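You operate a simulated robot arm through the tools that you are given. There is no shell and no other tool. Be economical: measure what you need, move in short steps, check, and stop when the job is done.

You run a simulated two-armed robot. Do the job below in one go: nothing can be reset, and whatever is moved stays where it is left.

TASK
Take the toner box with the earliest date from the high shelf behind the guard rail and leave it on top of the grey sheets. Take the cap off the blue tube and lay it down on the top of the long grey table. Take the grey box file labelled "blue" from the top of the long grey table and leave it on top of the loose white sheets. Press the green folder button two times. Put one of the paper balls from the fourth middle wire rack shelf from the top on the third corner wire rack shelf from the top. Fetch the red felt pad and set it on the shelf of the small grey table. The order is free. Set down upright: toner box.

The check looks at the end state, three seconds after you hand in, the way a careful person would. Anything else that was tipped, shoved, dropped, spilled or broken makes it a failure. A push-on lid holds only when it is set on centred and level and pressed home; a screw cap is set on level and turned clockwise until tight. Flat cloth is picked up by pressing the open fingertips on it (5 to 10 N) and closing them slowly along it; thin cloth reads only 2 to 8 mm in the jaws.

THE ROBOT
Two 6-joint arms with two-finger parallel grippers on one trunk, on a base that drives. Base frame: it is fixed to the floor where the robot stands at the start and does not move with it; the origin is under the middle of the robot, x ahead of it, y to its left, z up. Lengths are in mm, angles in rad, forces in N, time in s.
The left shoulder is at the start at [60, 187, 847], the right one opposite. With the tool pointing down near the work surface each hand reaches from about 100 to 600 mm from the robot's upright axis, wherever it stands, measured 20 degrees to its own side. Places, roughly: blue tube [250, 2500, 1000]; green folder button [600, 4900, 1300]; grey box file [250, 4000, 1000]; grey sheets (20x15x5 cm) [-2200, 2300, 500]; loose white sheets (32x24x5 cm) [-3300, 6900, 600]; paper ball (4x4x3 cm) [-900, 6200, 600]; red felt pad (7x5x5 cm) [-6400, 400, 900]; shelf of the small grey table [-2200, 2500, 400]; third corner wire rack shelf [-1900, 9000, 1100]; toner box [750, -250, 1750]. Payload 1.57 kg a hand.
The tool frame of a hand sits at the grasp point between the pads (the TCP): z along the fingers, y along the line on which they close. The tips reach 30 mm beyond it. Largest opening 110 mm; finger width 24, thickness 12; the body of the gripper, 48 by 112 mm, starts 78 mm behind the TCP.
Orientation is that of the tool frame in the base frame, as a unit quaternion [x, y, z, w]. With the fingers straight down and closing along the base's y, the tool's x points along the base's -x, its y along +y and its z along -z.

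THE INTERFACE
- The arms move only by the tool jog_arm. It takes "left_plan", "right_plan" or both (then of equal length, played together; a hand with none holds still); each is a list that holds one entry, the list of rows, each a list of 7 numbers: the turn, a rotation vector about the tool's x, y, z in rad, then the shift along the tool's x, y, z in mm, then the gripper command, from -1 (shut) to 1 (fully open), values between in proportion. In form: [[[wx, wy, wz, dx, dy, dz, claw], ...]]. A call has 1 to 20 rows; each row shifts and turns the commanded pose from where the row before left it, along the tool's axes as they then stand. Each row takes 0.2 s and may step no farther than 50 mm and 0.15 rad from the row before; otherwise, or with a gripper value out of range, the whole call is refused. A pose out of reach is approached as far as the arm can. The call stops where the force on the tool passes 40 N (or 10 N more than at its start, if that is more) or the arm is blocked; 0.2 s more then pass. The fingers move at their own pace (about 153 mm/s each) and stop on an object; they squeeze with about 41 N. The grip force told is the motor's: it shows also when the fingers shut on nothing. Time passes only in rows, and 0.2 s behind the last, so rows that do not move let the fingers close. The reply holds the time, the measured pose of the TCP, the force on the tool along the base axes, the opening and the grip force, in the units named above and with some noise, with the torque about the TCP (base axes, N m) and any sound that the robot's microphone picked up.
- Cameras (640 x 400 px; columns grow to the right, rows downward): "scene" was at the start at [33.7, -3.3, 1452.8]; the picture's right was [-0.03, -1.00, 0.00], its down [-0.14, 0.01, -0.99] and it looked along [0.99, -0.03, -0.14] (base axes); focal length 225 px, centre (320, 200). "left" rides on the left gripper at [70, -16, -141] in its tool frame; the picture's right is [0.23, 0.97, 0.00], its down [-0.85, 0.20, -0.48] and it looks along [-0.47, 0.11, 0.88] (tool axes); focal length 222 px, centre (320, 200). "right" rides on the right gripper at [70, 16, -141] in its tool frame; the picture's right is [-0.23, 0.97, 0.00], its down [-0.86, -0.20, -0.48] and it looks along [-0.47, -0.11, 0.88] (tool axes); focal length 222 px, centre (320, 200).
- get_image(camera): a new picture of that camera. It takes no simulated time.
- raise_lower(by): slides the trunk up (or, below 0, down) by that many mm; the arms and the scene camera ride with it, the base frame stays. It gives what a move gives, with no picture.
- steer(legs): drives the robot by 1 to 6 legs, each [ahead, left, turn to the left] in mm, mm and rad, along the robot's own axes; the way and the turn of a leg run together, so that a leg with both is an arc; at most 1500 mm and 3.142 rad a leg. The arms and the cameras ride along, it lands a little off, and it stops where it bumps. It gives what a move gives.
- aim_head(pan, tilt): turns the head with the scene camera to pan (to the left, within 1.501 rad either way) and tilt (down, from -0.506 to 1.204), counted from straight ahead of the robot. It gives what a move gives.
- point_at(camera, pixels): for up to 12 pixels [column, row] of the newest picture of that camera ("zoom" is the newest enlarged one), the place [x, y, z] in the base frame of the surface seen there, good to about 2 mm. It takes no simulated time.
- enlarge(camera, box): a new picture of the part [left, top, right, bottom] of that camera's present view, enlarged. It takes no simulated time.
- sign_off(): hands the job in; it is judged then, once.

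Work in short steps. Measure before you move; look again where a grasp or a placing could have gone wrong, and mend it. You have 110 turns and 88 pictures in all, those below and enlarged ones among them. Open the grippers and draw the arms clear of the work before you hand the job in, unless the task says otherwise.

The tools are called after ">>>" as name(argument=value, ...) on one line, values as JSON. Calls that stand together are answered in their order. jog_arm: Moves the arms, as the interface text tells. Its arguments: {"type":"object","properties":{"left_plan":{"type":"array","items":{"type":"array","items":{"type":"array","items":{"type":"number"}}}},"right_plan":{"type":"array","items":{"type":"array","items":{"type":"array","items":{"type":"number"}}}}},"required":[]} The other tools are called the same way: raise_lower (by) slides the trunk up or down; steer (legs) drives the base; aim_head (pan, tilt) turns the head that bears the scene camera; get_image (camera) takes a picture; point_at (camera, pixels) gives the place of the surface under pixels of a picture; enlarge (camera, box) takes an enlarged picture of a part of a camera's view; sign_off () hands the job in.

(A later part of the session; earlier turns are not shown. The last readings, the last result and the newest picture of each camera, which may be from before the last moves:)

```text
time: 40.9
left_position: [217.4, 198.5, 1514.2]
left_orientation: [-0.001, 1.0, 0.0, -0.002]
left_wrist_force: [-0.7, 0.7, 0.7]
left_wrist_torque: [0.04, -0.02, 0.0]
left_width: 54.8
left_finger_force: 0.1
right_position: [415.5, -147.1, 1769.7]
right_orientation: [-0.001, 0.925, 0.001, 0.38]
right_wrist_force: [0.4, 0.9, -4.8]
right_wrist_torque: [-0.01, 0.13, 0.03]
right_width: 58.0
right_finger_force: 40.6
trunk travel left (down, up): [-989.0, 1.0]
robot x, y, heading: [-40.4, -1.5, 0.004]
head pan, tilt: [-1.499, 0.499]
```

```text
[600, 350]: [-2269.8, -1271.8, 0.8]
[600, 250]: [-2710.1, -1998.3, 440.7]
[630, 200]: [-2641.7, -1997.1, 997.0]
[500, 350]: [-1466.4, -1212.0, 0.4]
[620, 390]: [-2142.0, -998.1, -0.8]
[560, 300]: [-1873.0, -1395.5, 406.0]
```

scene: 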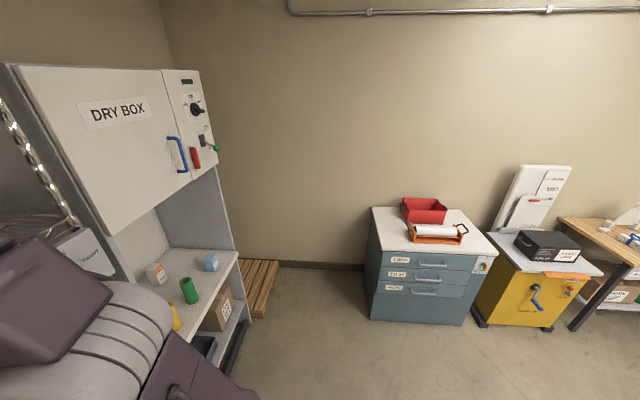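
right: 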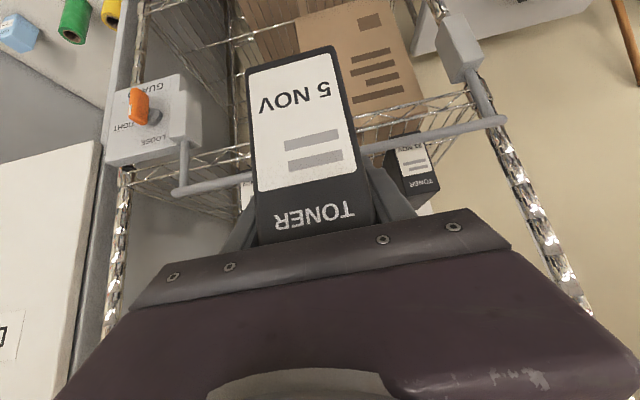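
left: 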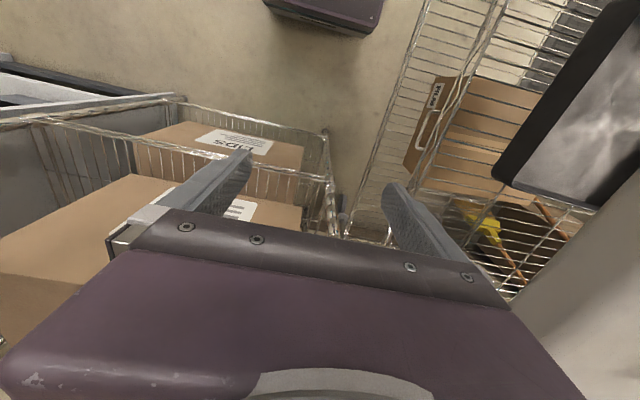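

The space behind looks open. I reverse 1000 mm, turn left to face +y, lower the trunk and look ahead.

>>> steer(legs=[[-1050, 0, 0], [0, 0, 1.571]])

>>> raise_lower(by=-400)

>>> aim_head(pan=0, tilt=0.3)

>>> get_image(camera="scene")

```text
time: 50.1
left_position: [-1296.0, 256.3, 1513.5]
left_orientation: [-0.706, 0.709, -0.001, -0.001]
left_wrist_force: [-0.4, 0.8, 0.4]
left_wrist_torque: [0.0, -0.02, 0.04]
left_width: 55.0
left_finger_force: 0.1
right_position: [-948.6, 449.8, 1770.4]
right_orientation: [-0.652, 0.656, 0.268, 0.27]
right_wrist_force: [0.1, -0.2, -4.3]
right_wrist_torque: [-0.12, -0.01, -0.04]
right_width: 57.8
right_finger_force: 41.1
trunk travel left (down, up): [-989.0, 1.0]
robot x, y, heading: [-1098.1, -1.8, 1.563]
head pan, tilt: [-1.499, 0.499]
```

```text
time: 53.9
left_position: [-1296.5, 255.6, 1114.3]
left_orientation: [-0.705, 0.71, -0.001, -0.001]
left_wrist_force: [0.3, 0.0, 0.8]
left_wrist_torque: [-0.01, 0.01, 0.02]
left_width: 55.0
left_finger_force: 0.0
right_position: [-948.2, 451.1, 1370.5]
right_orientation: [-0.652, 0.656, 0.268, 0.27]
right_wrist_force: [-0.5, -0.5, -4.9]
right_wrist_torque: [-0.11, 0.0, -0.02]
right_width: 58.0
right_finger_force: 41.0
trunk travel left (down, up): [-589.0, 401.0]
robot x, y, heading: [-1100.5, -3.2, 1.566]
head pan, tilt: [-1.499, 0.499]
```

```text
time: 55.5
left_position: [-1295.3, 255.7, 1115.5]
left_orientation: [-0.706, 0.709, 0.0, -0.001]
left_wrist_force: [-0.2, -0.8, 0.0]
left_wrist_torque: [-0.02, 0.01, 0.02]
left_width: 54.9
left_finger_force: 0.0
right_position: [-947.7, 449.7, 1368.5]
right_orientation: [-0.652, 0.656, 0.267, 0.27]
right_wrist_force: [-0.6, -0.4, -4.3]
right_wrist_torque: [-0.11, 0.0, -0.04]
right_width: 57.7
right_finger_force: 40.5
trunk travel left (down, up): [-589.0, 401.0]
robot x, y, heading: [-1096.8, -4.1, 1.568]
head pan, tilt: [0.0, 0.3]
```

```text
60 pictures are left
```

scene: 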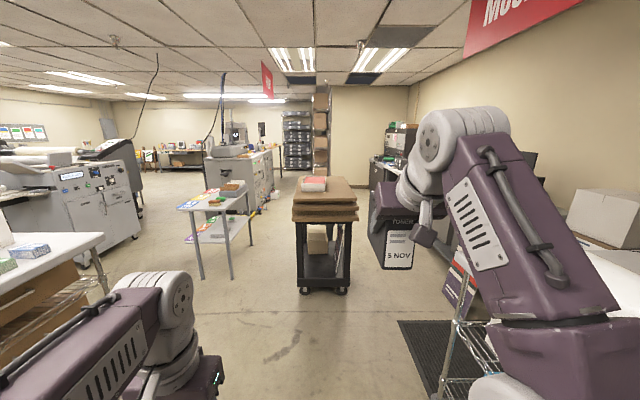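

I measure the cardboard stack top and the tray on it.

>>> enlarge(camera="scene", box=[160, 160, 400, 300])

>>> point_at(camera="scene", pixels=[[294, 203], [357, 203], [303, 189], [324, 190], [313, 191], [330, 203], [340, 180], [303, 180], [345, 197], [300, 198]])

```text
2.67 times, centred on (280, 230) of scene
```

zoom: 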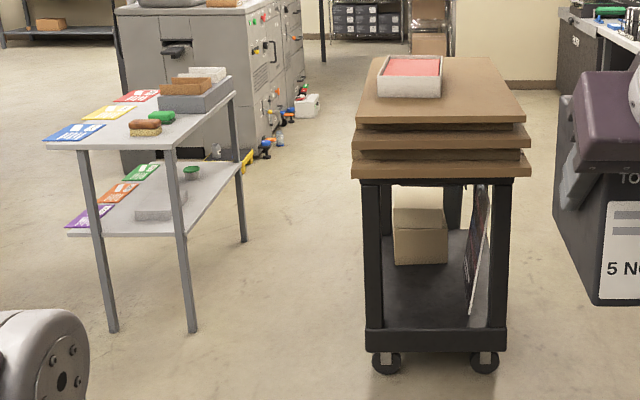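

```text
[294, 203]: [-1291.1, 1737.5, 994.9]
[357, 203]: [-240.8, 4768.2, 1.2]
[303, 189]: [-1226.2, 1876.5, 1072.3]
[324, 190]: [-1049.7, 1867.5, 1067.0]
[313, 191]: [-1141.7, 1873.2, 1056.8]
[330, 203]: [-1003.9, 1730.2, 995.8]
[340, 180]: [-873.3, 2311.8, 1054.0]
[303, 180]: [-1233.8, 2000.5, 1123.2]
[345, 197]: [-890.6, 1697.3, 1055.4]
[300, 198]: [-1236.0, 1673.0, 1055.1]
```

The stack's top is z=1055, front edge y≈1650, tray from y≈1870. I check the clearance of the wire rack on the right, then drive up.

>>> point_at(camera="scene", pixels=[[447, 360], [455, 320], [400, 325], [442, 395], [480, 290], [100, 290], [105, 240]])

```text
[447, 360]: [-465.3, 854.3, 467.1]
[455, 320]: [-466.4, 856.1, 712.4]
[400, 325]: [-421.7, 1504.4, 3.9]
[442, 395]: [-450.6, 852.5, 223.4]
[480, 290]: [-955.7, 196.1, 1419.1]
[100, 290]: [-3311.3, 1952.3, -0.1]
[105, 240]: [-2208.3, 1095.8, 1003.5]
```

Clear. I drive 1262 mm to put the box over the front right of the stack, still high.

>>> steer(legs=[[1270, 0, 0.004]])

>>> raise_lower(by=-220)

>>> get_image(camera="right")

```text
time: 61.9
left_position: [-1267.3, 1520.9, 1113.9]
left_orientation: [-0.696, 0.718, 0.0, -0.001]
left_wrist_force: [0.4, 0.4, 0.7]
left_wrist_torque: [-0.05, 0.03, -0.02]
left_width: 55.0
left_finger_force: 0.0
right_position: [-913.4, 1706.7, 1369.3]
right_orientation: [-0.644, 0.664, 0.264, 0.273]
right_wrist_force: [-0.3, -0.2, -5.0]
right_wrist_torque: [-0.1, 0.01, -0.02]
right_width: 57.9
right_finger_force: 40.9
trunk travel left (down, up): [-589.0, 401.0]
robot x, y, heading: [-1073.8, 1257.4, 1.541]
head pan, tilt: [0.0, 0.3]
```

```text
time: 64.2
left_position: [-1265.2, 1520.4, 893.5]
left_orientation: [-0.696, 0.718, -0.001, -0.001]
left_wrist_force: [-0.2, 0.1, -0.5]
left_wrist_torque: [-0.02, 0.0, 0.0]
left_width: 54.9
left_finger_force: 0.2
right_position: [-914.1, 1705.7, 1149.6]
right_orientation: [-0.644, 0.664, 0.264, 0.273]
right_wrist_force: [0.3, -0.3, -5.0]
right_wrist_torque: [-0.11, -0.03, -0.01]
right_width: 57.9
right_finger_force: 40.9
trunk travel left (down, up): [-369.0, 621.0]
robot x, y, heading: [-1076.6, 1257.1, 1.542]
head pan, tilt: [0.0, 0.3]
```

```text
58 pictures are left
```

right: 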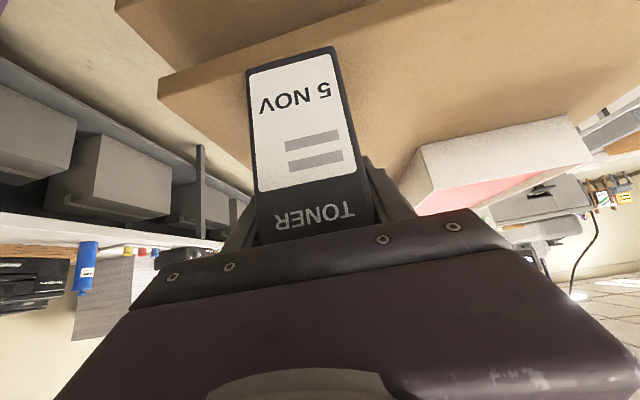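

Box is low over the board (bottom ≈1075) but near its right/front edge. I shift left and ahead a little and check again.

>>> steer(legs=[[42, 40, 0.029]])

>>> get_image(camera="right")

>>> point_at(camera="right", pixels=[[250, 75], [330, 52], [400, 60], [230, 70], [400, 130], [300, 55]])

```text
time: 65.2
left_position: [-1315.3, 1559.5, 894.1]
left_orientation: [-0.706, 0.708, -0.002, -0.001]
left_wrist_force: [-0.3, 0.3, -0.9]
left_wrist_torque: [-0.05, -0.01, 0.0]
left_width: 54.8
left_finger_force: 0.1
right_position: [-968.0, 1753.6, 1149.3]
right_orientation: [-0.654, 0.655, 0.268, 0.268]
right_wrist_force: [-0.8, 0.9, -4.9]
right_wrist_torque: [-0.16, 0.0, -0.03]
right_width: 58.0
right_finger_force: 40.3
trunk travel left (down, up): [-369.0, 621.0]
robot x, y, heading: [-1117.5, 1300.2, 1.571]
head pan, tilt: [0.0, 0.3]
```

```text
57 pictures are left
```

right: 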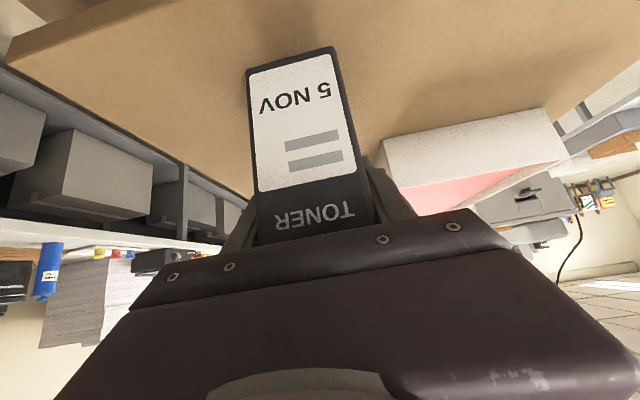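

```text
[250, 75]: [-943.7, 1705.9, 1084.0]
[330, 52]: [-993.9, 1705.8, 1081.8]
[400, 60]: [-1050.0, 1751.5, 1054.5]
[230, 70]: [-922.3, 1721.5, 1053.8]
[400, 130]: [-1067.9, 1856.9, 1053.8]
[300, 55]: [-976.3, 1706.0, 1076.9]
```

Good spot (front y≈1705, free all around). I lower by trunk 15 mm, then by small arm steps watching the force.

>>> raise_lower(by=-14)

>>> jog_arm(right_plan=[[[0, 0, 0, 1.4, 0, 1.4, -1], [0, 0, 0, 1.4, 0, 1.4, -1], [0, 0, 0, 1.4, 0, 1.4, -1], [0, 0, 0, 0, 0, 0, -1]]])

```text
time: 65.8
left_position: [-1313.7, 1557.8, 879.9]
left_orientation: [-0.706, 0.709, 0.0, -0.001]
left_wrist_force: [-0.3, 0.2, 1.1]
left_wrist_torque: [-0.03, -0.03, -0.01]
left_width: 54.9
left_finger_force: 0.0
right_position: [-967.0, 1752.7, 1136.2]
right_orientation: [-0.653, 0.655, 0.269, 0.269]
right_wrist_force: [0.0, -0.3, -4.1]
right_wrist_torque: [-0.1, -0.02, 0.02]
right_width: 57.9
right_finger_force: 41.1
trunk travel left (down, up): [-355.0, 635.0]
robot x, y, heading: [-1118.2, 1297.8, 1.57]
head pan, tilt: [0.0, 0.3]
```

```text
time: 66.8
left_position: [-1314.4, 1556.5, 879.5]
left_orientation: [-0.706, 0.708, -0.001, 0.0]
left_wrist_force: [-0.1, -0.1, 0.5]
left_wrist_torque: [0.0, 0.0, 0.01]
left_width: 55.1
left_finger_force: 0.1
right_position: [-966.1, 1752.6, 1128.5]
right_orientation: [-0.653, 0.655, 0.268, 0.27]
right_wrist_force: [-0.4, -0.4, -2.3]
right_wrist_torque: [0.01, 0.05, -0.02]
right_width: 57.7
right_finger_force: 41.2
trunk travel left (down, up): [-355.0, 635.0]
robot x, y, heading: [-1117.7, 1299.3, 1.571]
head pan, tilt: [0.0, 0.3]
```

Contact is beginning (force dropped). Two mm more, open, and withdraw along the fingers.

>>> jog_arm(right_plan=[[[0, 0, 0, 1.4, 0, 1.4, -1], [0, 0, 0, 0, 0, 0, -1], [0, 0, 0, 0, 0, 0, 0.5], [0, 0, 0, 0, 0, 0, 1], [0, 0, 0, 0, 0, 0, 1], [0, 0, 0, 0, 0, -30, 1], [0, 0, 0, 0, 0, -40, 1], [0, 0, 0, 0, 0, -40, 1], [0, 0, 0, 0, 0, -40, 1], [0, 0, 0, 0, 0, 0, 1]]])

>>> get_image(camera="right")

```text
time: 69.0
left_position: [-1313.9, 1558.9, 881.1]
left_orientation: [-0.705, 0.709, -0.002, 0.001]
left_wrist_force: [-0.3, 0.0, -0.5]
left_wrist_torque: [0.0, 0.01, 0.0]
left_width: 54.9
left_finger_force: 0.1
right_position: [-969.0, 1633.9, 1183.7]
right_orientation: [-0.653, 0.655, 0.268, 0.269]
right_wrist_force: [-0.3, 1.0, 0.3]
right_wrist_torque: [-0.01, 0.01, 0.01]
right_width: 110.0
right_finger_force: 0.0
right hand out of reach, approached as far as the arm can: row 7, 8, 9
trunk travel left (down, up): [-355.0, 635.0]
robot x, y, heading: [-1115.6, 1298.9, 1.57]
head pan, tilt: [0.0, 0.3]
```

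```text
56 pictures are left
```

right: 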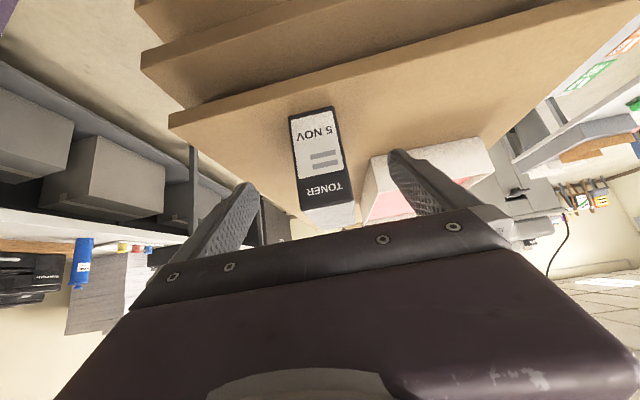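

Toner stands upright on the board. I back off 350 mm, raise the trunk, and reconfigure the right arm into a lower, flatter pose.

>>> steer(legs=[[-350, 0, 0]])

>>> raise_lower(by=300)

>>> jog_arm(right_plan=[[[0, 0.14, 0, 30, 0, -30, 1], [0, 0.14, 0, 30, 0, -30, 1], [0, 0.14, 0, 30, 0, -20, 1], [0, 0.14, 0, 30, 0, 20, 1], [0, 0.14, 0, 30, 0, 20, 1], [0, 0, 0, 0, 0, 45, 1], [0, 0, 0, 0, 0, 45, 1], [0, 0, 0, 0, 0, 45, 1], [0, 0, 0, 0, 0, 45, 1], [0, 0, 0, 0, 0, 45, 1], [0, 0, 0, 0, 0, 0, 1]]])

```text
time: 71.3
left_position: [-1315.4, 1208.5, 879.4]
left_orientation: [-0.706, 0.708, 0.0, 0.0]
left_wrist_force: [0.2, -0.2, 0.2]
left_wrist_torque: [0.0, 0.01, 0.02]
left_width: 55.3
left_finger_force: 0.0
right_position: [-970.5, 1283.9, 1183.7]
right_orientation: [-0.653, 0.654, 0.27, 0.271]
right_wrist_force: [0.4, -0.4, 0.0]
right_wrist_torque: [0.02, 0.02, 0.01]
right_width: 109.9
right_finger_force: 0.1
trunk travel left (down, up): [-355.0, 635.0]
robot x, y, heading: [-1114.5, 952.5, 1.571]
head pan, tilt: [0.0, 0.3]
```

```text
time: 74.3
left_position: [-1316.0, 1208.6, 1179.1]
left_orientation: [-0.706, 0.708, -0.002, -0.001]
left_wrist_force: [-0.8, 0.4, -0.6]
left_wrist_torque: [0.0, 0.0, 0.02]
left_width: 55.1
left_finger_force: 0.1
right_position: [-971.2, 1287.4, 1482.8]
right_orientation: [-0.653, 0.654, 0.269, 0.269]
right_wrist_force: [-0.1, 0.0, 0.3]
right_wrist_torque: [0.01, -0.01, -0.03]
right_width: 109.8
right_finger_force: 0.0
trunk travel left (down, up): [-655.0, 335.0]
robot x, y, heading: [-1113.9, 953.4, 1.571]
head pan, tilt: [0.0, 0.3]
```

```text
time: 76.7
left_position: [-1314.1, 1209.8, 1180.7]
left_orientation: [-0.706, 0.708, -0.001, 0.0]
left_wrist_force: [0.3, -0.4, 0.4]
left_wrist_torque: [0.01, -0.01, 0.0]
left_width: 55.0
left_finger_force: 0.2
right_position: [-980.2, 1227.4, 1107.9]
right_orientation: [-0.706, 0.707, 0.029, 0.029]
right_wrist_force: [0.5, -0.4, 0.6]
right_wrist_torque: [0.01, -0.05, 0.01]
right_width: 110.1
right_finger_force: 0.1
right hand out of reach, approached as far as the arm can: row 1, 2, 3, 4, 5, 6, 7, 8
trunk travel left (down, up): [-655.0, 335.0]
robot x, y, heading: [-1113.7, 955.4, 1.567]
head pan, tilt: [0.0, 0.3]
```

Free again. I pitch the hand up to ~20° below horizontal while moving it ahead to about 600 mm from the axis.

>>> jog_arm(right_plan=[[[0, -0.1425, 0, -40, 0, 9, 1], [0, -0.1425, 0, -38, 0, 15, 1], [0, -0.1425, 0, -36, 0, 20, 1], [0, -0.1425, 0, -33, 0, 25, 1], [0, -0.1425, 0, -29, 0, 29, 1], [0, -0.1425, 0, -24, 0, 33, 1], [0, -0.1425, 0, -19, 0, 36, 1], [0, -0.1425, 0, -14, 0, 38.5, 1], [0, 0, 0, 0, 0, 0, 1]]])

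>>> get_image(camera="right")

```text
time: 78.7
left_position: [-1314.7, 1207.7, 1181.4]
left_orientation: [-0.706, 0.708, 0.0, 0.001]
left_wrist_force: [0.0, -0.3, -0.5]
left_wrist_torque: [0.0, 0.02, 0.02]
left_width: 55.0
left_finger_force: 0.1
right_position: [-988.7, 1544.9, 1064.8]
right_orientation: [-0.576, 0.582, 0.404, 0.408]
right_wrist_force: [-0.4, 1.1, 0.5]
right_wrist_torque: [0.0, 0.0, 0.01]
right_width: 110.1
right_finger_force: 0.0
right hand out of reach, approached as far as the arm can: row 5, 8
trunk travel left (down, up): [-655.0, 335.0]
robot x, y, heading: [-1117.7, 955.8, 1.566]
head pan, tilt: [0.0, 0.3]
```

```text
55 pictures are left
```

right: 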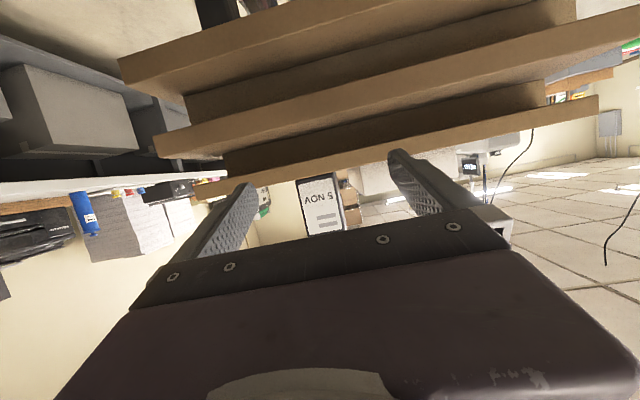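

Pitch is right. I raise 50 mm, shift right ~21 and drive ahead 150, then check alignment.

>>> raise_lower(by=50)

>>> steer(legs=[[130, -22, 0.004]])

>>> get_image(camera="right")

>>> point_at(camera="right", pixels=[[320, 170], [300, 170], [340, 170], [320, 195], [320, 130], [310, 220]])

```text
time: 79.6
left_position: [-1315.3, 1209.3, 1229.9]
left_orientation: [-0.706, 0.708, -0.001, 0.0]
left_wrist_force: [-0.4, -0.5, -1.3]
left_wrist_torque: [0.01, 0.0, 0.0]
left_width: 55.0
left_finger_force: 0.0
right_position: [-988.3, 1547.3, 1114.7]
right_orientation: [-0.577, 0.582, 0.403, 0.407]
right_wrist_force: [0.4, 0.6, 0.7]
right_wrist_torque: [0.03, -0.01, 0.01]
right_width: 109.9
right_finger_force: 0.0
trunk travel left (down, up): [-705.0, 285.0]
robot x, y, heading: [-1111.6, 950.0, 1.568]
head pan, tilt: [0.0, 0.3]
```

```text
time: 80.9
left_position: [-1295.8, 1335.2, 1231.2]
left_orientation: [0.708, -0.706, 0.0, -0.001]
left_wrist_force: [0.2, 0.2, -0.6]
left_wrist_torque: [0.02, 0.02, 0.0]
left_width: 54.8
left_finger_force: 0.0
right_position: [-970.5, 1674.6, 1114.2]
right_orientation: [-0.579, 0.579, 0.405, 0.406]
right_wrist_force: [-0.3, 0.6, 1.1]
right_wrist_torque: [0.01, 0.03, 0.01]
right_width: 109.9
right_finger_force: 0.0
trunk travel left (down, up): [-705.0, 285.0]
robot x, y, heading: [-1097.2, 1076.3, 1.578]
head pan, tilt: [0.0, 0.3]
```

```text
54 pictures are left
```

right: 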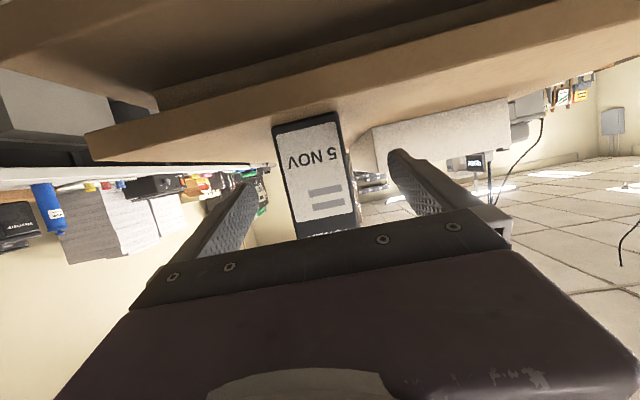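

```text
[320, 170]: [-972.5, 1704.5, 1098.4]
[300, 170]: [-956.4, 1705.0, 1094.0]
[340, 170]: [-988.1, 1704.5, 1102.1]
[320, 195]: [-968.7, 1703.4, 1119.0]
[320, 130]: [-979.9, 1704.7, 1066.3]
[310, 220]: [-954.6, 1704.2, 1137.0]
```

Aligned within 4 mm. I drive 91 mm ahead and close.

>>> steer(legs=[[92, -3, -0.006]])

>>> jog_arm(right_plan=[[[0, 0, 0, 0, 0, 0, -1], [0, 0, 0, 0, 0, 0, -1], [0, 0, 0, 0, 0, 0, -1], [0, 0, 0, 0, 0, 0, -1]]])

```text
time: 82.0
left_position: [-1291.1, 1431.1, 1231.0]
left_orientation: [-0.707, 0.708, -0.001, 0.0]
left_wrist_force: [0.1, -0.8, -1.4]
left_wrist_torque: [0.01, 0.01, -0.01]
left_width: 54.8
left_finger_force: 0.2
right_position: [-964.4, 1767.7, 1113.1]
right_orientation: [-0.576, 0.582, 0.403, 0.408]
right_wrist_force: [0.1, -0.3, -0.1]
right_wrist_torque: [-0.03, -0.02, 0.0]
right_width: 109.9
right_finger_force: 0.0
trunk travel left (down, up): [-705.0, 285.0]
robot x, y, heading: [-1091.8, 1172.5, 1.572]
head pan, tilt: [0.0, 0.3]
```

```text
time: 83.0
left_position: [-1289.8, 1431.1, 1230.2]
left_orientation: [-0.707, 0.708, 0.0, -0.001]
left_wrist_force: [-0.5, -0.6, 0.0]
left_wrist_torque: [0.04, 0.01, 0.0]
left_width: 55.1
left_finger_force: 0.0
right_position: [-964.0, 1767.8, 1113.7]
right_orientation: [-0.577, 0.582, 0.403, 0.407]
right_wrist_force: [0.8, -0.5, 0.6]
right_wrist_torque: [-0.12, 0.03, -0.03]
right_width: 57.9
right_finger_force: 41.2
trunk travel left (down, up): [-705.0, 285.0]
robot x, y, heading: [-1091.8, 1177.7, 1.569]
head pan, tilt: [0.0, 0.3]
```

Gripped with the flat pose, 58 mm above its bottom. I lift, back out, go left around the cart and up towards the small table, box kept high, then look.

>>> raise_lower(by=60)

>>> steer(legs=[[-230, 0, 0], [0, 660, 0], [420, 0, 0]])

>>> aim_head(pan=0.5, tilt=0.7)

>>> get_image(camera="scene")

```text
time: 84.0
left_position: [-1290.4, 1431.9, 1289.8]
left_orientation: [-0.707, 0.708, 0.0, 0.0]
left_wrist_force: [-0.3, -0.2, -0.8]
left_wrist_torque: [-0.01, 0.01, -0.01]
left_width: 54.7
left_finger_force: 0.0
right_position: [-964.0, 1769.2, 1172.4]
right_orientation: [-0.577, 0.582, 0.403, 0.407]
right_wrist_force: [-0.2, 0.5, -4.1]
right_wrist_torque: [-0.08, -0.01, -0.05]
right_width: 58.0
right_finger_force: 41.1
trunk travel left (down, up): [-765.0, 225.0]
robot x, y, heading: [-1091.3, 1175.4, 1.575]
head pan, tilt: [0.0, 0.3]
```

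```text
time: 91.2
left_position: [-1937.9, 1625.7, 1290.6]
left_orientation: [-0.699, 0.715, 0.0, 0.001]
left_wrist_force: [0.1, -0.2, -0.2]
left_wrist_torque: [0.05, 0.01, 0.0]
left_width: 55.1
left_finger_force: 0.1
right_position: [-1606.9, 1954.1, 1174.4]
right_orientation: [-0.571, 0.587, 0.4, 0.411]
right_wrist_force: [0.0, -0.6, -4.7]
right_wrist_torque: [-0.06, 0.02, -0.03]
right_width: 58.0
right_finger_force: 41.0
trunk travel left (down, up): [-765.0, 225.0]
robot x, y, heading: [-1746.1, 1364.8, 1.547]
head pan, tilt: [0.0, 0.3]
```

```text
time: 92.1
left_position: [-1939.2, 1625.3, 1290.0]
left_orientation: [-0.699, 0.715, -0.001, -0.001]
left_wrist_force: [0.0, -0.6, -0.5]
left_wrist_torque: [0.02, 0.02, -0.05]
left_width: 54.7
left_finger_force: 0.0
right_position: [-1605.8, 1955.6, 1172.6]
right_orientation: [-0.571, 0.588, 0.399, 0.411]
right_wrist_force: [0.0, 0.0, -4.0]
right_wrist_torque: [-0.12, -0.03, -0.02]
right_width: 57.8
right_finger_force: 40.8
trunk travel left (down, up): [-765.0, 225.0]
robot x, y, heading: [-1750.4, 1362.3, 1.548]
head pan, tilt: [0.499, 0.7]
```

```text
53 pictures are left
```

scene: 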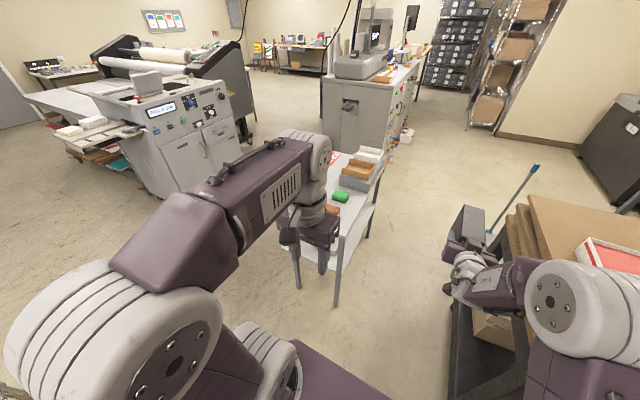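

I check the white table's corner to my left before sliding left.

>>> aim_head(pan=1.5, tilt=0.8)

>>> get_image(camera="scene")

>>> point_at(camera="scene", pixels=[[100, 200], [150, 220], [200, 250], [250, 200], [300, 200], [100, 300]])

```text
time: 93.3
left_position: [-1939.6, 1626.2, 1291.1]
left_orientation: [-0.698, 0.716, 0.0, -0.001]
left_wrist_force: [0.3, -0.1, -0.4]
left_wrist_torque: [-0.04, 0.02, 0.02]
left_width: 54.9
left_finger_force: 0.1
right_position: [-1606.1, 1955.0, 1172.8]
right_orientation: [-0.571, 0.588, 0.399, 0.411]
right_wrist_force: [1.0, -0.6, -4.9]
right_wrist_torque: [-0.09, 0.02, -0.01]
right_width: 58.1
right_finger_force: 40.8
trunk travel left (down, up): [-765.0, 225.0]
robot x, y, heading: [-1744.8, 1361.9, 1.545]
head pan, tilt: [1.499, 0.799]
```

```text
52 pictures are left
```

scene: 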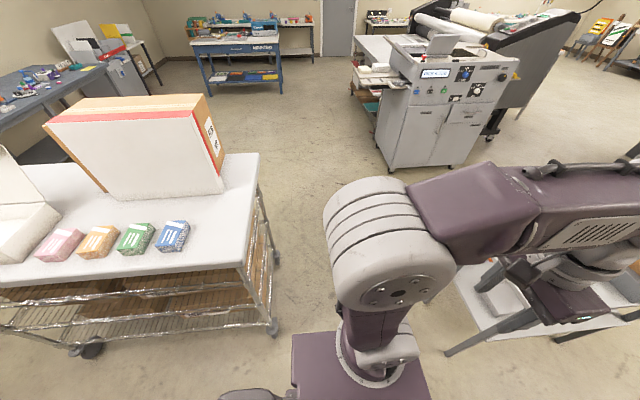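

```text
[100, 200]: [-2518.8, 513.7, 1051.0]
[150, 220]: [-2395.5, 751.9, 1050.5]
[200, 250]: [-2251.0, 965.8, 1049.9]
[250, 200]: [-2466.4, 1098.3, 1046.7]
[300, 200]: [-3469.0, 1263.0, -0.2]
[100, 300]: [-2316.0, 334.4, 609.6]
```

Cart edge is at y≈1105. To have more margin I first draw the right hand in by ~60 mm.

>>> jog_arm(right_plan=[[[0, 0, 0, 10.3, 0, -28.2, -1], [0, 0, 0, 10.3, 0, -28.2, -1], [0, 0, 0, 0, 0, 0, -1]]])

```text
time: 94.2
left_position: [-1938.9, 1627.3, 1289.8]
left_orientation: [-0.699, 0.715, 0.0, 0.0]
left_wrist_force: [0.1, 0.0, -0.1]
left_wrist_torque: [-0.01, 0.0, -0.05]
left_width: 54.8
left_finger_force: 0.1
right_position: [-1612.1, 1896.2, 1178.3]
right_orientation: [-0.572, 0.589, 0.394, 0.413]
right_wrist_force: [0.8, -0.4, -4.6]
right_wrist_torque: [-0.09, -0.01, 0.03]
right_width: 57.8
right_finger_force: 41.6
right hand out of reach, approached as far as the arm can: row 2
trunk travel left (down, up): [-765.0, 225.0]
robot x, y, heading: [-1747.8, 1359.2, 1.543]
head pan, tilt: [1.499, 0.799]
```

Good. Now ahead 105 with heading correction and left ~600, box still high above the table's level.

>>> steer(legs=[[105, 0, 0.028], [0, 597, 0]])

>>> aim_head(pan=-0.2, tilt=0.9)

>>> get_image(camera="scene")

```text
time: 98.3
left_position: [-2538.4, 1721.3, 1291.1]
left_orientation: [0.709, -0.705, 0.001, 0.001]
left_wrist_force: [0.5, -0.6, -0.2]
left_wrist_torque: [0.01, -0.01, -0.01]
left_width: 54.9
left_finger_force: 0.2
right_position: [-2221.1, 2002.0, 1178.7]
right_orientation: [0.58, -0.58, -0.401, -0.407]
right_wrist_force: [0.6, -1.0, -4.9]
right_wrist_torque: [-0.08, 0.0, 0.04]
right_width: 57.7
right_finger_force: 41.1
trunk travel left (down, up): [-765.0, 225.0]
robot x, y, heading: [-2340.1, 1463.6, 1.577]
head pan, tilt: [1.499, 0.799]
```

```text
time: 100.0
left_position: [-2539.4, 1721.8, 1290.5]
left_orientation: [0.709, -0.705, 0.001, 0.0]
left_wrist_force: [-0.1, -0.2, -0.5]
left_wrist_torque: [-0.01, 0.01, 0.0]
left_width: 55.1
left_finger_force: 0.1
right_position: [-2222.0, 2001.6, 1177.9]
right_orientation: [-0.58, 0.581, 0.4, 0.408]
right_wrist_force: [-0.1, -0.3, -4.1]
right_wrist_torque: [-0.08, -0.02, 0.0]
right_width: 57.9
right_finger_force: 41.3
trunk travel left (down, up): [-765.0, 225.0]
robot x, y, heading: [-2340.0, 1466.9, 1.58]
head pan, tilt: [-0.201, 0.901]
```

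```text
51 pictures are left
```

scene: 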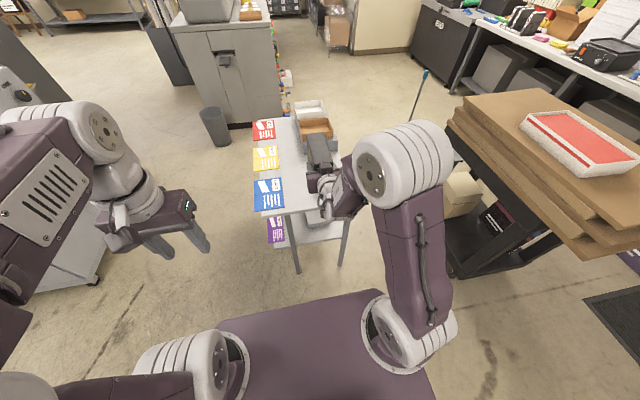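

I measure the front edge, legs and shelf from here.

>>> enlarge(camera="scene", box=[240, 150, 360, 280])

>>> point_at(camera="scene", pixels=[[290, 212], [300, 211], [298, 269], [343, 264], [296, 245], [345, 245], [315, 235], [335, 236], [318, 220], [310, 222]])

```text
3.08 times, centred on (300, 215) of scene
```

zoom: 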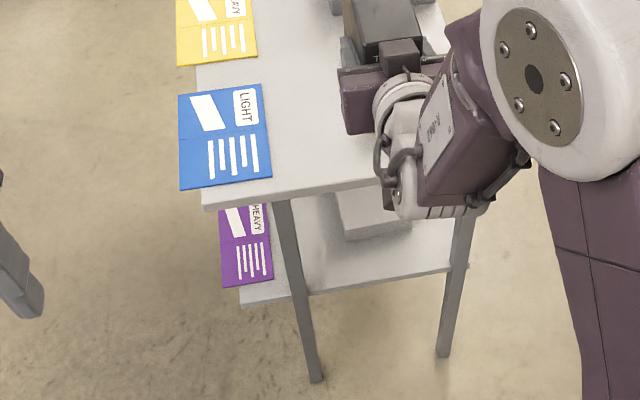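

```text
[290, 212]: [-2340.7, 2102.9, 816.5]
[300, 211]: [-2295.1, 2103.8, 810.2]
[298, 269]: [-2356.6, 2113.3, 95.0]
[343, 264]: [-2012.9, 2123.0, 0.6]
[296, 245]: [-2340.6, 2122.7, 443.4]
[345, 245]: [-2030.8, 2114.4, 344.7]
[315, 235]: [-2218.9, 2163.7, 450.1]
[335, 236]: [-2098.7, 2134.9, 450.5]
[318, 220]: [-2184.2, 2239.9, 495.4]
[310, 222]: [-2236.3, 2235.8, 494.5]
```

Opening between legs is x −2340…−2045, front edge y=2103, sheets top z=495 about x −2250…−2100, y 2207…2410. I shift right 38 mm and lower to just above sheet height in front of the table.

>>> steer(legs=[[0, -38, -0.008]])

>>> raise_lower(by=-400)

>>> raise_lower(by=-200)

>>> get_image(camera="right")

>>> get_image(camera="scene")

```text
time: 100.9
left_position: [-2507.7, 1725.1, 1289.0]
left_orientation: [-0.707, 0.707, -0.003, 0.002]
left_wrist_force: [-0.3, -0.4, 0.1]
left_wrist_torque: [-0.03, -0.1, -0.02]
left_width: 54.9
left_finger_force: 0.0
right_position: [-2187.2, 2000.7, 1178.1]
right_orientation: [-0.579, 0.581, 0.398, 0.411]
right_wrist_force: [-1.6, -0.3, -3.9]
right_wrist_torque: [-0.11, -0.07, -0.05]
right_width: 58.2
right_finger_force: 41.0
trunk travel left (down, up): [-765.0, 225.0]
robot x, y, heading: [-2300.5, 1467.6, 1.57]
head pan, tilt: [-0.201, 0.901]
```

```text
time: 104.7
left_position: [-2498.5, 1722.9, 889.6]
left_orientation: [0.707, -0.707, 0.0, 0.001]
left_wrist_force: [-0.3, -0.2, 0.0]
left_wrist_torque: [0.0, 0.01, 0.02]
left_width: 55.0
left_finger_force: 0.0
right_position: [-2178.9, 2000.6, 777.9]
right_orientation: [-0.579, 0.581, 0.4, 0.409]
right_wrist_force: [-0.1, -0.1, -4.4]
right_wrist_torque: [-0.08, -0.02, -0.01]
right_width: 58.1
right_finger_force: 41.2
trunk travel left (down, up): [-365.0, 625.0]
robot x, y, heading: [-2301.2, 1465.4, 1.573]
head pan, tilt: [-0.201, 0.901]
```

```text
time: 106.9
left_position: [-2500.3, 1723.5, 689.6]
left_orientation: [0.707, -0.707, 0.001, 0.001]
left_wrist_force: [0.7, -0.2, 0.6]
left_wrist_torque: [-0.02, -0.01, 0.01]
left_width: 54.8
left_finger_force: 0.1
right_position: [-2179.5, 1999.4, 577.7]
right_orientation: [-0.579, 0.582, 0.4, 0.408]
right_wrist_force: [0.5, -0.3, -4.8]
right_wrist_torque: [-0.08, 0.01, 0.01]
right_width: 57.7
right_finger_force: 41.2
trunk travel left (down, up): [-165.0, 825.0]
robot x, y, heading: [-2297.3, 1464.0, 1.574]
head pan, tilt: [-0.201, 0.901]
```

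```text
49 pictures are left
```

right: 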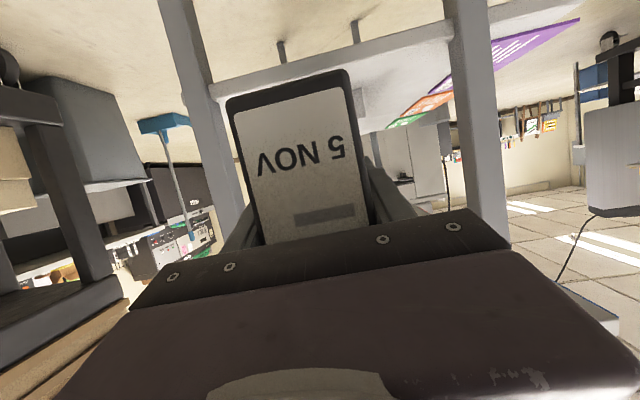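

```text
48 pictures are left
```

scene: 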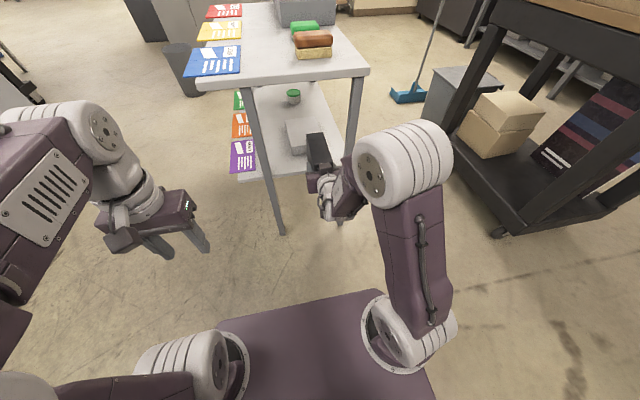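

I measure the sheets' corners from this good view.

>>> point_at(camera="scene", pixels=[[288, 126], [292, 146], [300, 150], [308, 147], [310, 125], [318, 122], [290, 122], [300, 122], [325, 125], [348, 205], [286, 132], [265, 190]])

>>> enlarge(camera="scene", box=[250, 80, 370, 200])

```text
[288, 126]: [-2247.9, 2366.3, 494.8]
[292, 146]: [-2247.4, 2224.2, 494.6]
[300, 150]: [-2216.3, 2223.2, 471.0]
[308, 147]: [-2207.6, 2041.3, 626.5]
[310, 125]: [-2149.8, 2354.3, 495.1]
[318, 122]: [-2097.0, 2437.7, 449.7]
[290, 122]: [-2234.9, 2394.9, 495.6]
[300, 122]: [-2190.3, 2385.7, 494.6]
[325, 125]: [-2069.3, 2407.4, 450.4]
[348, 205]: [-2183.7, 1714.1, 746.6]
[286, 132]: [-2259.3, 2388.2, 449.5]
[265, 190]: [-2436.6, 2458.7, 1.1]
```

```text
3.33 times, centred on (310, 140) of scene
```

zoom: 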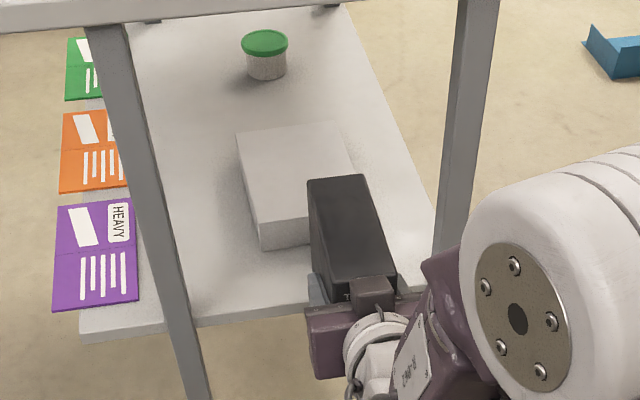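

Sheets: x −2250…−2105, y 2222…2420. The box at x −2179 is centred; I drive in 298 mm.

>>> steer(legs=[[298, 0, 0]])

>>> get_image(camera="scene")

```text
time: 108.9
left_position: [-2500.5, 2022.3, 689.9]
left_orientation: [0.707, -0.707, 0.0, 0.0]
left_wrist_force: [0.4, 1.0, -0.1]
left_wrist_torque: [0.04, -0.01, 0.01]
left_width: 55.1
left_finger_force: 0.1
right_position: [-2180.3, 2298.6, 577.4]
right_orientation: [-0.579, 0.581, 0.4, 0.408]
right_wrist_force: [-0.3, -0.4, -4.4]
right_wrist_torque: [-0.08, -0.02, -0.02]
right_width: 57.7
right_finger_force: 41.1
trunk travel left (down, up): [-165.0, 825.0]
robot x, y, heading: [-2303.1, 1765.0, 1.57]
head pan, tilt: [-0.201, 0.901]
```

```text
46 pictures are left
```

scene: 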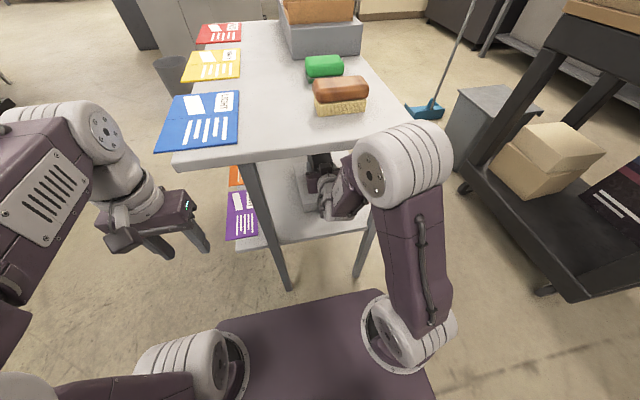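

Before lowering I check where the elbow joint is relative to the table top.

>>> point_at(camera="scene", pixels=[[375, 140], [365, 170], [400, 135], [430, 140], [345, 170], [340, 160], [385, 200]])

```text
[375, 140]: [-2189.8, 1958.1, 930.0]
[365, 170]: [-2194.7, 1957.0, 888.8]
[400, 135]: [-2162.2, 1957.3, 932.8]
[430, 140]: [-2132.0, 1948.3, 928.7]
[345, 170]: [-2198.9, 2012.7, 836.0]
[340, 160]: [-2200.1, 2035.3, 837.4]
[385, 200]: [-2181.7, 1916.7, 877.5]
```

Clear. I lower 21 mm by trunk, then small arm steps down to contact.

>>> raise_lower(by=-20)

>>> jog_arm(right_plan=[[[0, 0, 0, 1.4, 0, 0.5, -1], [0, 0, 0, 1.4, 0, 0.5, -1], [0, 0, 0, 1.4, 0, 0.5, -1], [0, 0, 0, 0, 0, 0, -1]]])

```text
time: 109.6
left_position: [-2500.1, 2021.5, 670.6]
left_orientation: [0.707, -0.707, 0.001, 0.0]
left_wrist_force: [0.4, 0.4, 0.4]
left_wrist_torque: [-0.01, 0.01, 0.0]
left_width: 55.1
left_finger_force: 0.0
right_position: [-2180.5, 2298.0, 555.9]
right_orientation: [-0.58, 0.581, 0.399, 0.408]
right_wrist_force: [-0.6, 0.2, -4.4]
right_wrist_torque: [-0.08, -0.02, -0.02]
right_width: 58.1
right_finger_force: 40.9
trunk travel left (down, up): [-145.0, 845.0]
robot x, y, heading: [-2303.4, 1764.4, 1.574]
head pan, tilt: [-0.201, 0.901]
```

```text
time: 110.6
left_position: [-2500.5, 2021.7, 669.4]
left_orientation: [0.708, -0.706, 0.0, 0.0]
left_wrist_force: [-0.2, 0.7, -0.1]
left_wrist_torque: [-0.01, 0.02, 0.03]
left_width: 55.1
left_finger_force: 0.0
right_position: [-2180.6, 2299.2, 554.0]
right_orientation: [-0.579, 0.582, 0.398, 0.41]
right_wrist_force: [-0.2, 1.2, -5.2]
right_wrist_torque: [-0.08, 0.0, -0.01]
right_width: 57.9
right_finger_force: 41.0
trunk travel left (down, up): [-145.0, 845.0]
robot x, y, heading: [-2301.8, 1760.9, 1.57]
head pan, tilt: [-0.201, 0.901]
```

Not yet touching (554 vs ≈553.5 expected). I lower another 2 mm by trunk.

>>> raise_lower(by=-2)

```text
time: 111.1
left_position: [-2500.2, 2020.9, 668.4]
left_orientation: [0.707, -0.707, 0.001, 0.001]
left_wrist_force: [0.2, -0.5, 0.0]
left_wrist_torque: [0.02, 0.01, -0.02]
left_width: 54.9
left_finger_force: 0.1
right_position: [-2181.1, 2299.1, 551.8]
right_orientation: [-0.579, 0.582, 0.398, 0.41]
right_wrist_force: [1.1, -0.7, -1.0]
right_wrist_torque: [0.29, 0.11, -0.01]
right_width: 57.8
right_finger_force: 41.0
trunk travel left (down, up): [-143.0, 847.0]
robot x, y, heading: [-2302.2, 1764.0, 1.57]
head pan, tilt: [-0.201, 0.901]
```

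Contact: weight is mostly carried. I open and back out straight by driving.

>>> jog_arm(right_plan=[[[0, 0, 0, 0, 0, 0, -0.2], [0, 0, 0, 0, 0, 0, 0.4], [0, 0, 0, 0, 0, 0, 1], [0, 0, 0, 0, 0, 0, 1], [0, 0, 0, 0, 0, 0, 1]]])

>>> steer(legs=[[-280, 0, 0]])

>>> get_image(camera="scene")

>>> enlarge(camera="scene", box=[250, 80, 370, 200])

```text
time: 112.3
left_position: [-2499.9, 2021.5, 667.6]
left_orientation: [0.707, -0.707, 0.001, 0.001]
left_wrist_force: [-0.2, -0.1, 0.0]
left_wrist_torque: [-0.04, -0.02, -0.01]
left_width: 55.0
left_finger_force: 0.1
right_position: [-2180.3, 2299.0, 552.0]
right_orientation: [-0.58, 0.581, 0.398, 0.409]
right_wrist_force: [0.0, 0.3, -1.4]
right_wrist_torque: [-0.01, -0.04, 0.02]
right_width: 109.8
right_finger_force: 0.1
trunk travel left (down, up): [-143.0, 847.0]
robot x, y, heading: [-2299.8, 1766.1, 1.569]
head pan, tilt: [-0.201, 0.901]
```

```text
time: 114.3
left_position: [-2500.5, 1741.9, 668.2]
left_orientation: [-0.707, 0.707, -0.001, -0.001]
left_wrist_force: [-0.3, 0.1, 0.3]
left_wrist_torque: [-0.02, -0.02, 0.01]
left_width: 55.0
left_finger_force: 0.1
right_position: [-2179.1, 2019.6, 552.4]
right_orientation: [-0.579, 0.582, 0.398, 0.409]
right_wrist_force: [-0.7, 0.2, -0.2]
right_wrist_torque: [-0.03, -0.01, 0.0]
right_width: 110.2
right_finger_force: 0.1
trunk travel left (down, up): [-143.0, 847.0]
robot x, y, heading: [-2301.7, 1485.5, 1.572]
head pan, tilt: [-0.201, 0.901]
```

```text
45 pictures are left
```

scene: 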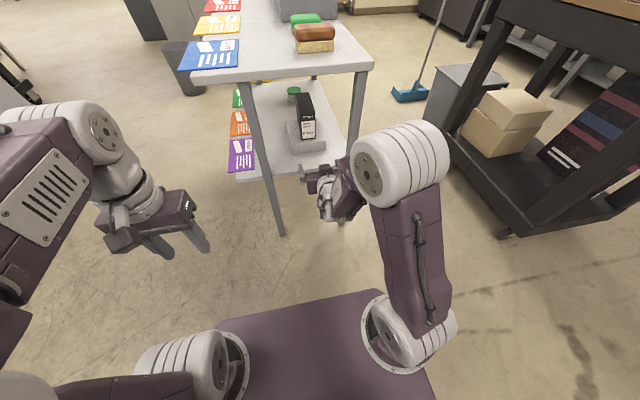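

```text
3.33 times, centred on (310, 140) of scene
```

zoom: 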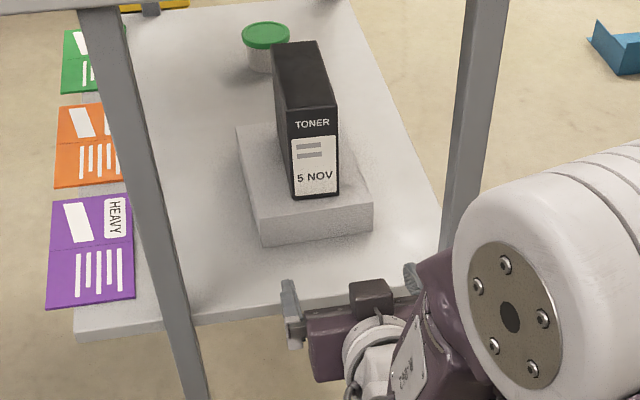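

The toner box stands on the sheets. Next the red felt pad: I slide right to clear space, turn to face −x, raise the trunk and look ahead.

>>> steer(legs=[[0, -560, 0], [0, 0, 1.571]])

>>> raise_lower(by=400)

>>> aim_head(pan=0, tilt=0.3)

>>> get_image(camera="scene")

>>> point_at(camera="scene", pixels=[[240, 150], [285, 170], [320, 250], [380, 220], [420, 200], [250, 230], [200, 200], [320, 180]])

```text
time: 121.3
left_position: [-1994.0, 1284.5, 667.6]
left_orientation: [1.0, 0.005, 0.0, 0.0]
left_wrist_force: [0.1, -0.7, -0.3]
left_wrist_torque: [-0.01, -0.01, -0.01]
left_width: 55.0
left_finger_force: 0.0
right_position: [-2276.0, 1599.6, 551.7]
right_orientation: [0.821, 0.004, -0.571, -0.004]
right_wrist_force: [-0.1, -0.5, 0.0]
right_wrist_torque: [0.0, -0.01, -0.01]
right_width: 110.1
right_finger_force: 0.1
trunk travel left (down, up): [-143.0, 847.0]
robot x, y, heading: [-1741.9, 1488.0, -3.127]
head pan, tilt: [-0.201, 0.901]
```

```text
time: 125.2
left_position: [-1993.7, 1283.5, 1067.9]
left_orientation: [1.0, 0.006, 0.001, 0.0]
left_wrist_force: [-0.1, 0.3, 0.0]
left_wrist_torque: [-0.01, -0.02, 0.02]
left_width: 54.8
left_finger_force: 0.2
right_position: [-2276.4, 1600.4, 952.9]
right_orientation: [0.821, 0.003, -0.571, -0.005]
right_wrist_force: [1.1, -1.0, -0.4]
right_wrist_torque: [-0.01, -0.01, -0.02]
right_width: 110.0
right_finger_force: 0.0
trunk travel left (down, up): [-543.0, 447.0]
robot x, y, heading: [-1739.9, 1483.7, -3.13]
head pan, tilt: [-0.201, 0.901]
```

```text
time: 126.2
left_position: [-1993.5, 1282.5, 1069.4]
left_orientation: [1.0, 0.006, 0.001, 0.0]
left_wrist_force: [0.1, 0.1, 0.0]
left_wrist_torque: [0.02, 0.02, 0.02]
left_width: 55.0
left_finger_force: 0.0
right_position: [-2276.3, 1599.2, 952.7]
right_orientation: [0.821, 0.003, -0.57, -0.005]
right_wrist_force: [-0.1, 1.2, 0.9]
right_wrist_torque: [0.02, -0.01, -0.01]
right_width: 109.6
right_finger_force: 0.1
trunk travel left (down, up): [-543.0, 447.0]
robot x, y, heading: [-1739.8, 1486.3, -3.126]
head pan, tilt: [0.0, 0.3]
```

```text
43 pictures are left
```

scene: 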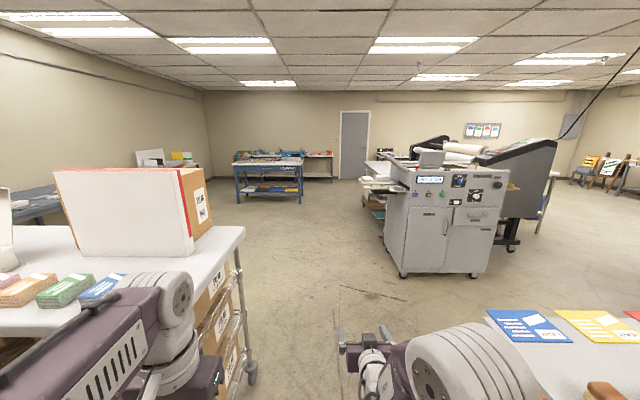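

```text
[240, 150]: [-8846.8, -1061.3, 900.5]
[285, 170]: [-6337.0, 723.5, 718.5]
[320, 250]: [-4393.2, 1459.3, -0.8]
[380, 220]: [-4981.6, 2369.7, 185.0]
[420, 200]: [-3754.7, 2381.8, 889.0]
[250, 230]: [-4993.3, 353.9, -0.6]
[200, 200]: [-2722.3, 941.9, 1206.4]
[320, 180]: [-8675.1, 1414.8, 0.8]
```

The way west is open (bench corner at [-6337,723,718]). I drive there in legs.

>>> steer(legs=[[1450, 0, 0], [0, 0, 0.32], [1350, 0, 0], [1300, 0, 0], [0, 0, -0.33]])

>>> aim_head(pan=0, tilt=0.5)

>>> get_image(camera="scene")

```text
time: 147.8
left_position: [-5916.3, 410.0, 1068.4]
left_orientation: [1.0, 0.014, 0.0, 0.0]
left_wrist_force: [0.2, 0.7, -0.1]
left_wrist_torque: [0.01, 0.04, 0.0]
left_width: 55.3
left_finger_force: 0.0
right_position: [-6202.4, 722.4, 952.3]
right_orientation: [0.821, 0.009, -0.571, -0.001]
right_wrist_force: [-0.3, -0.3, -0.5]
right_wrist_torque: [-0.02, -0.02, -0.01]
right_width: 110.0
right_finger_force: 0.0
trunk travel left (down, up): [-543.0, 447.0]
robot x, y, heading: [-5663.0, 616.9, -3.114]
head pan, tilt: [0.0, 0.3]
```

```text
time: 148.5
left_position: [-5915.7, 411.3, 1069.3]
left_orientation: [1.0, 0.013, 0.002, 0.0]
left_wrist_force: [0.3, 0.0, -0.2]
left_wrist_torque: [0.04, 0.04, 0.02]
left_width: 55.1
left_finger_force: 0.1
right_position: [-6203.6, 722.3, 951.3]
right_orientation: [0.821, 0.01, -0.571, -0.001]
right_wrist_force: [0.2, 0.0, 0.5]
right_wrist_torque: [-0.01, -0.02, 0.0]
right_width: 110.1
right_finger_force: 0.2
trunk travel left (down, up): [-543.0, 447.0]
robot x, y, heading: [-5664.7, 618.5, -3.109]
head pan, tilt: [0.0, 0.499]
```

```text
42 pictures are left
```

scene: 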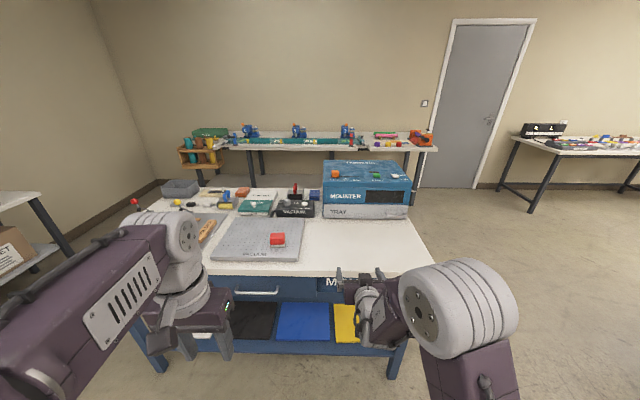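

The red pad is at (277,240) on a grey vacuum plate. I enlarge and measure.

>>> enlarge(camera="scene", box=[200, 180, 440, 300])

>>> point_at(camera="scene", pixels=[[277, 235], [271, 242], [277, 243], [283, 243], [273, 234], [282, 233], [255, 250], [300, 255], [320, 265], [285, 180], [360, 180], [340, 240]])

```text
2.67 times, centred on (320, 240) of scene
```

zoom: 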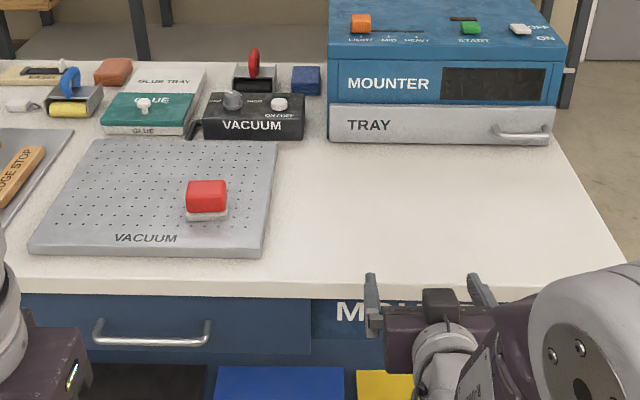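

```text
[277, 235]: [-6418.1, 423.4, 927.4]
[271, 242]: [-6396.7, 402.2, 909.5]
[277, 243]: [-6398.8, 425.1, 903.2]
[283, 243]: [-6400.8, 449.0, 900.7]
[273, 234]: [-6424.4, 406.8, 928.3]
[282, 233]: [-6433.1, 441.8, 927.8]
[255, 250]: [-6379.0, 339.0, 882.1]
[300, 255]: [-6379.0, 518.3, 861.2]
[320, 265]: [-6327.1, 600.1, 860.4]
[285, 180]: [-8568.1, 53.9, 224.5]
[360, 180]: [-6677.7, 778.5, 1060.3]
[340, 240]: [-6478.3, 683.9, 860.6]
```

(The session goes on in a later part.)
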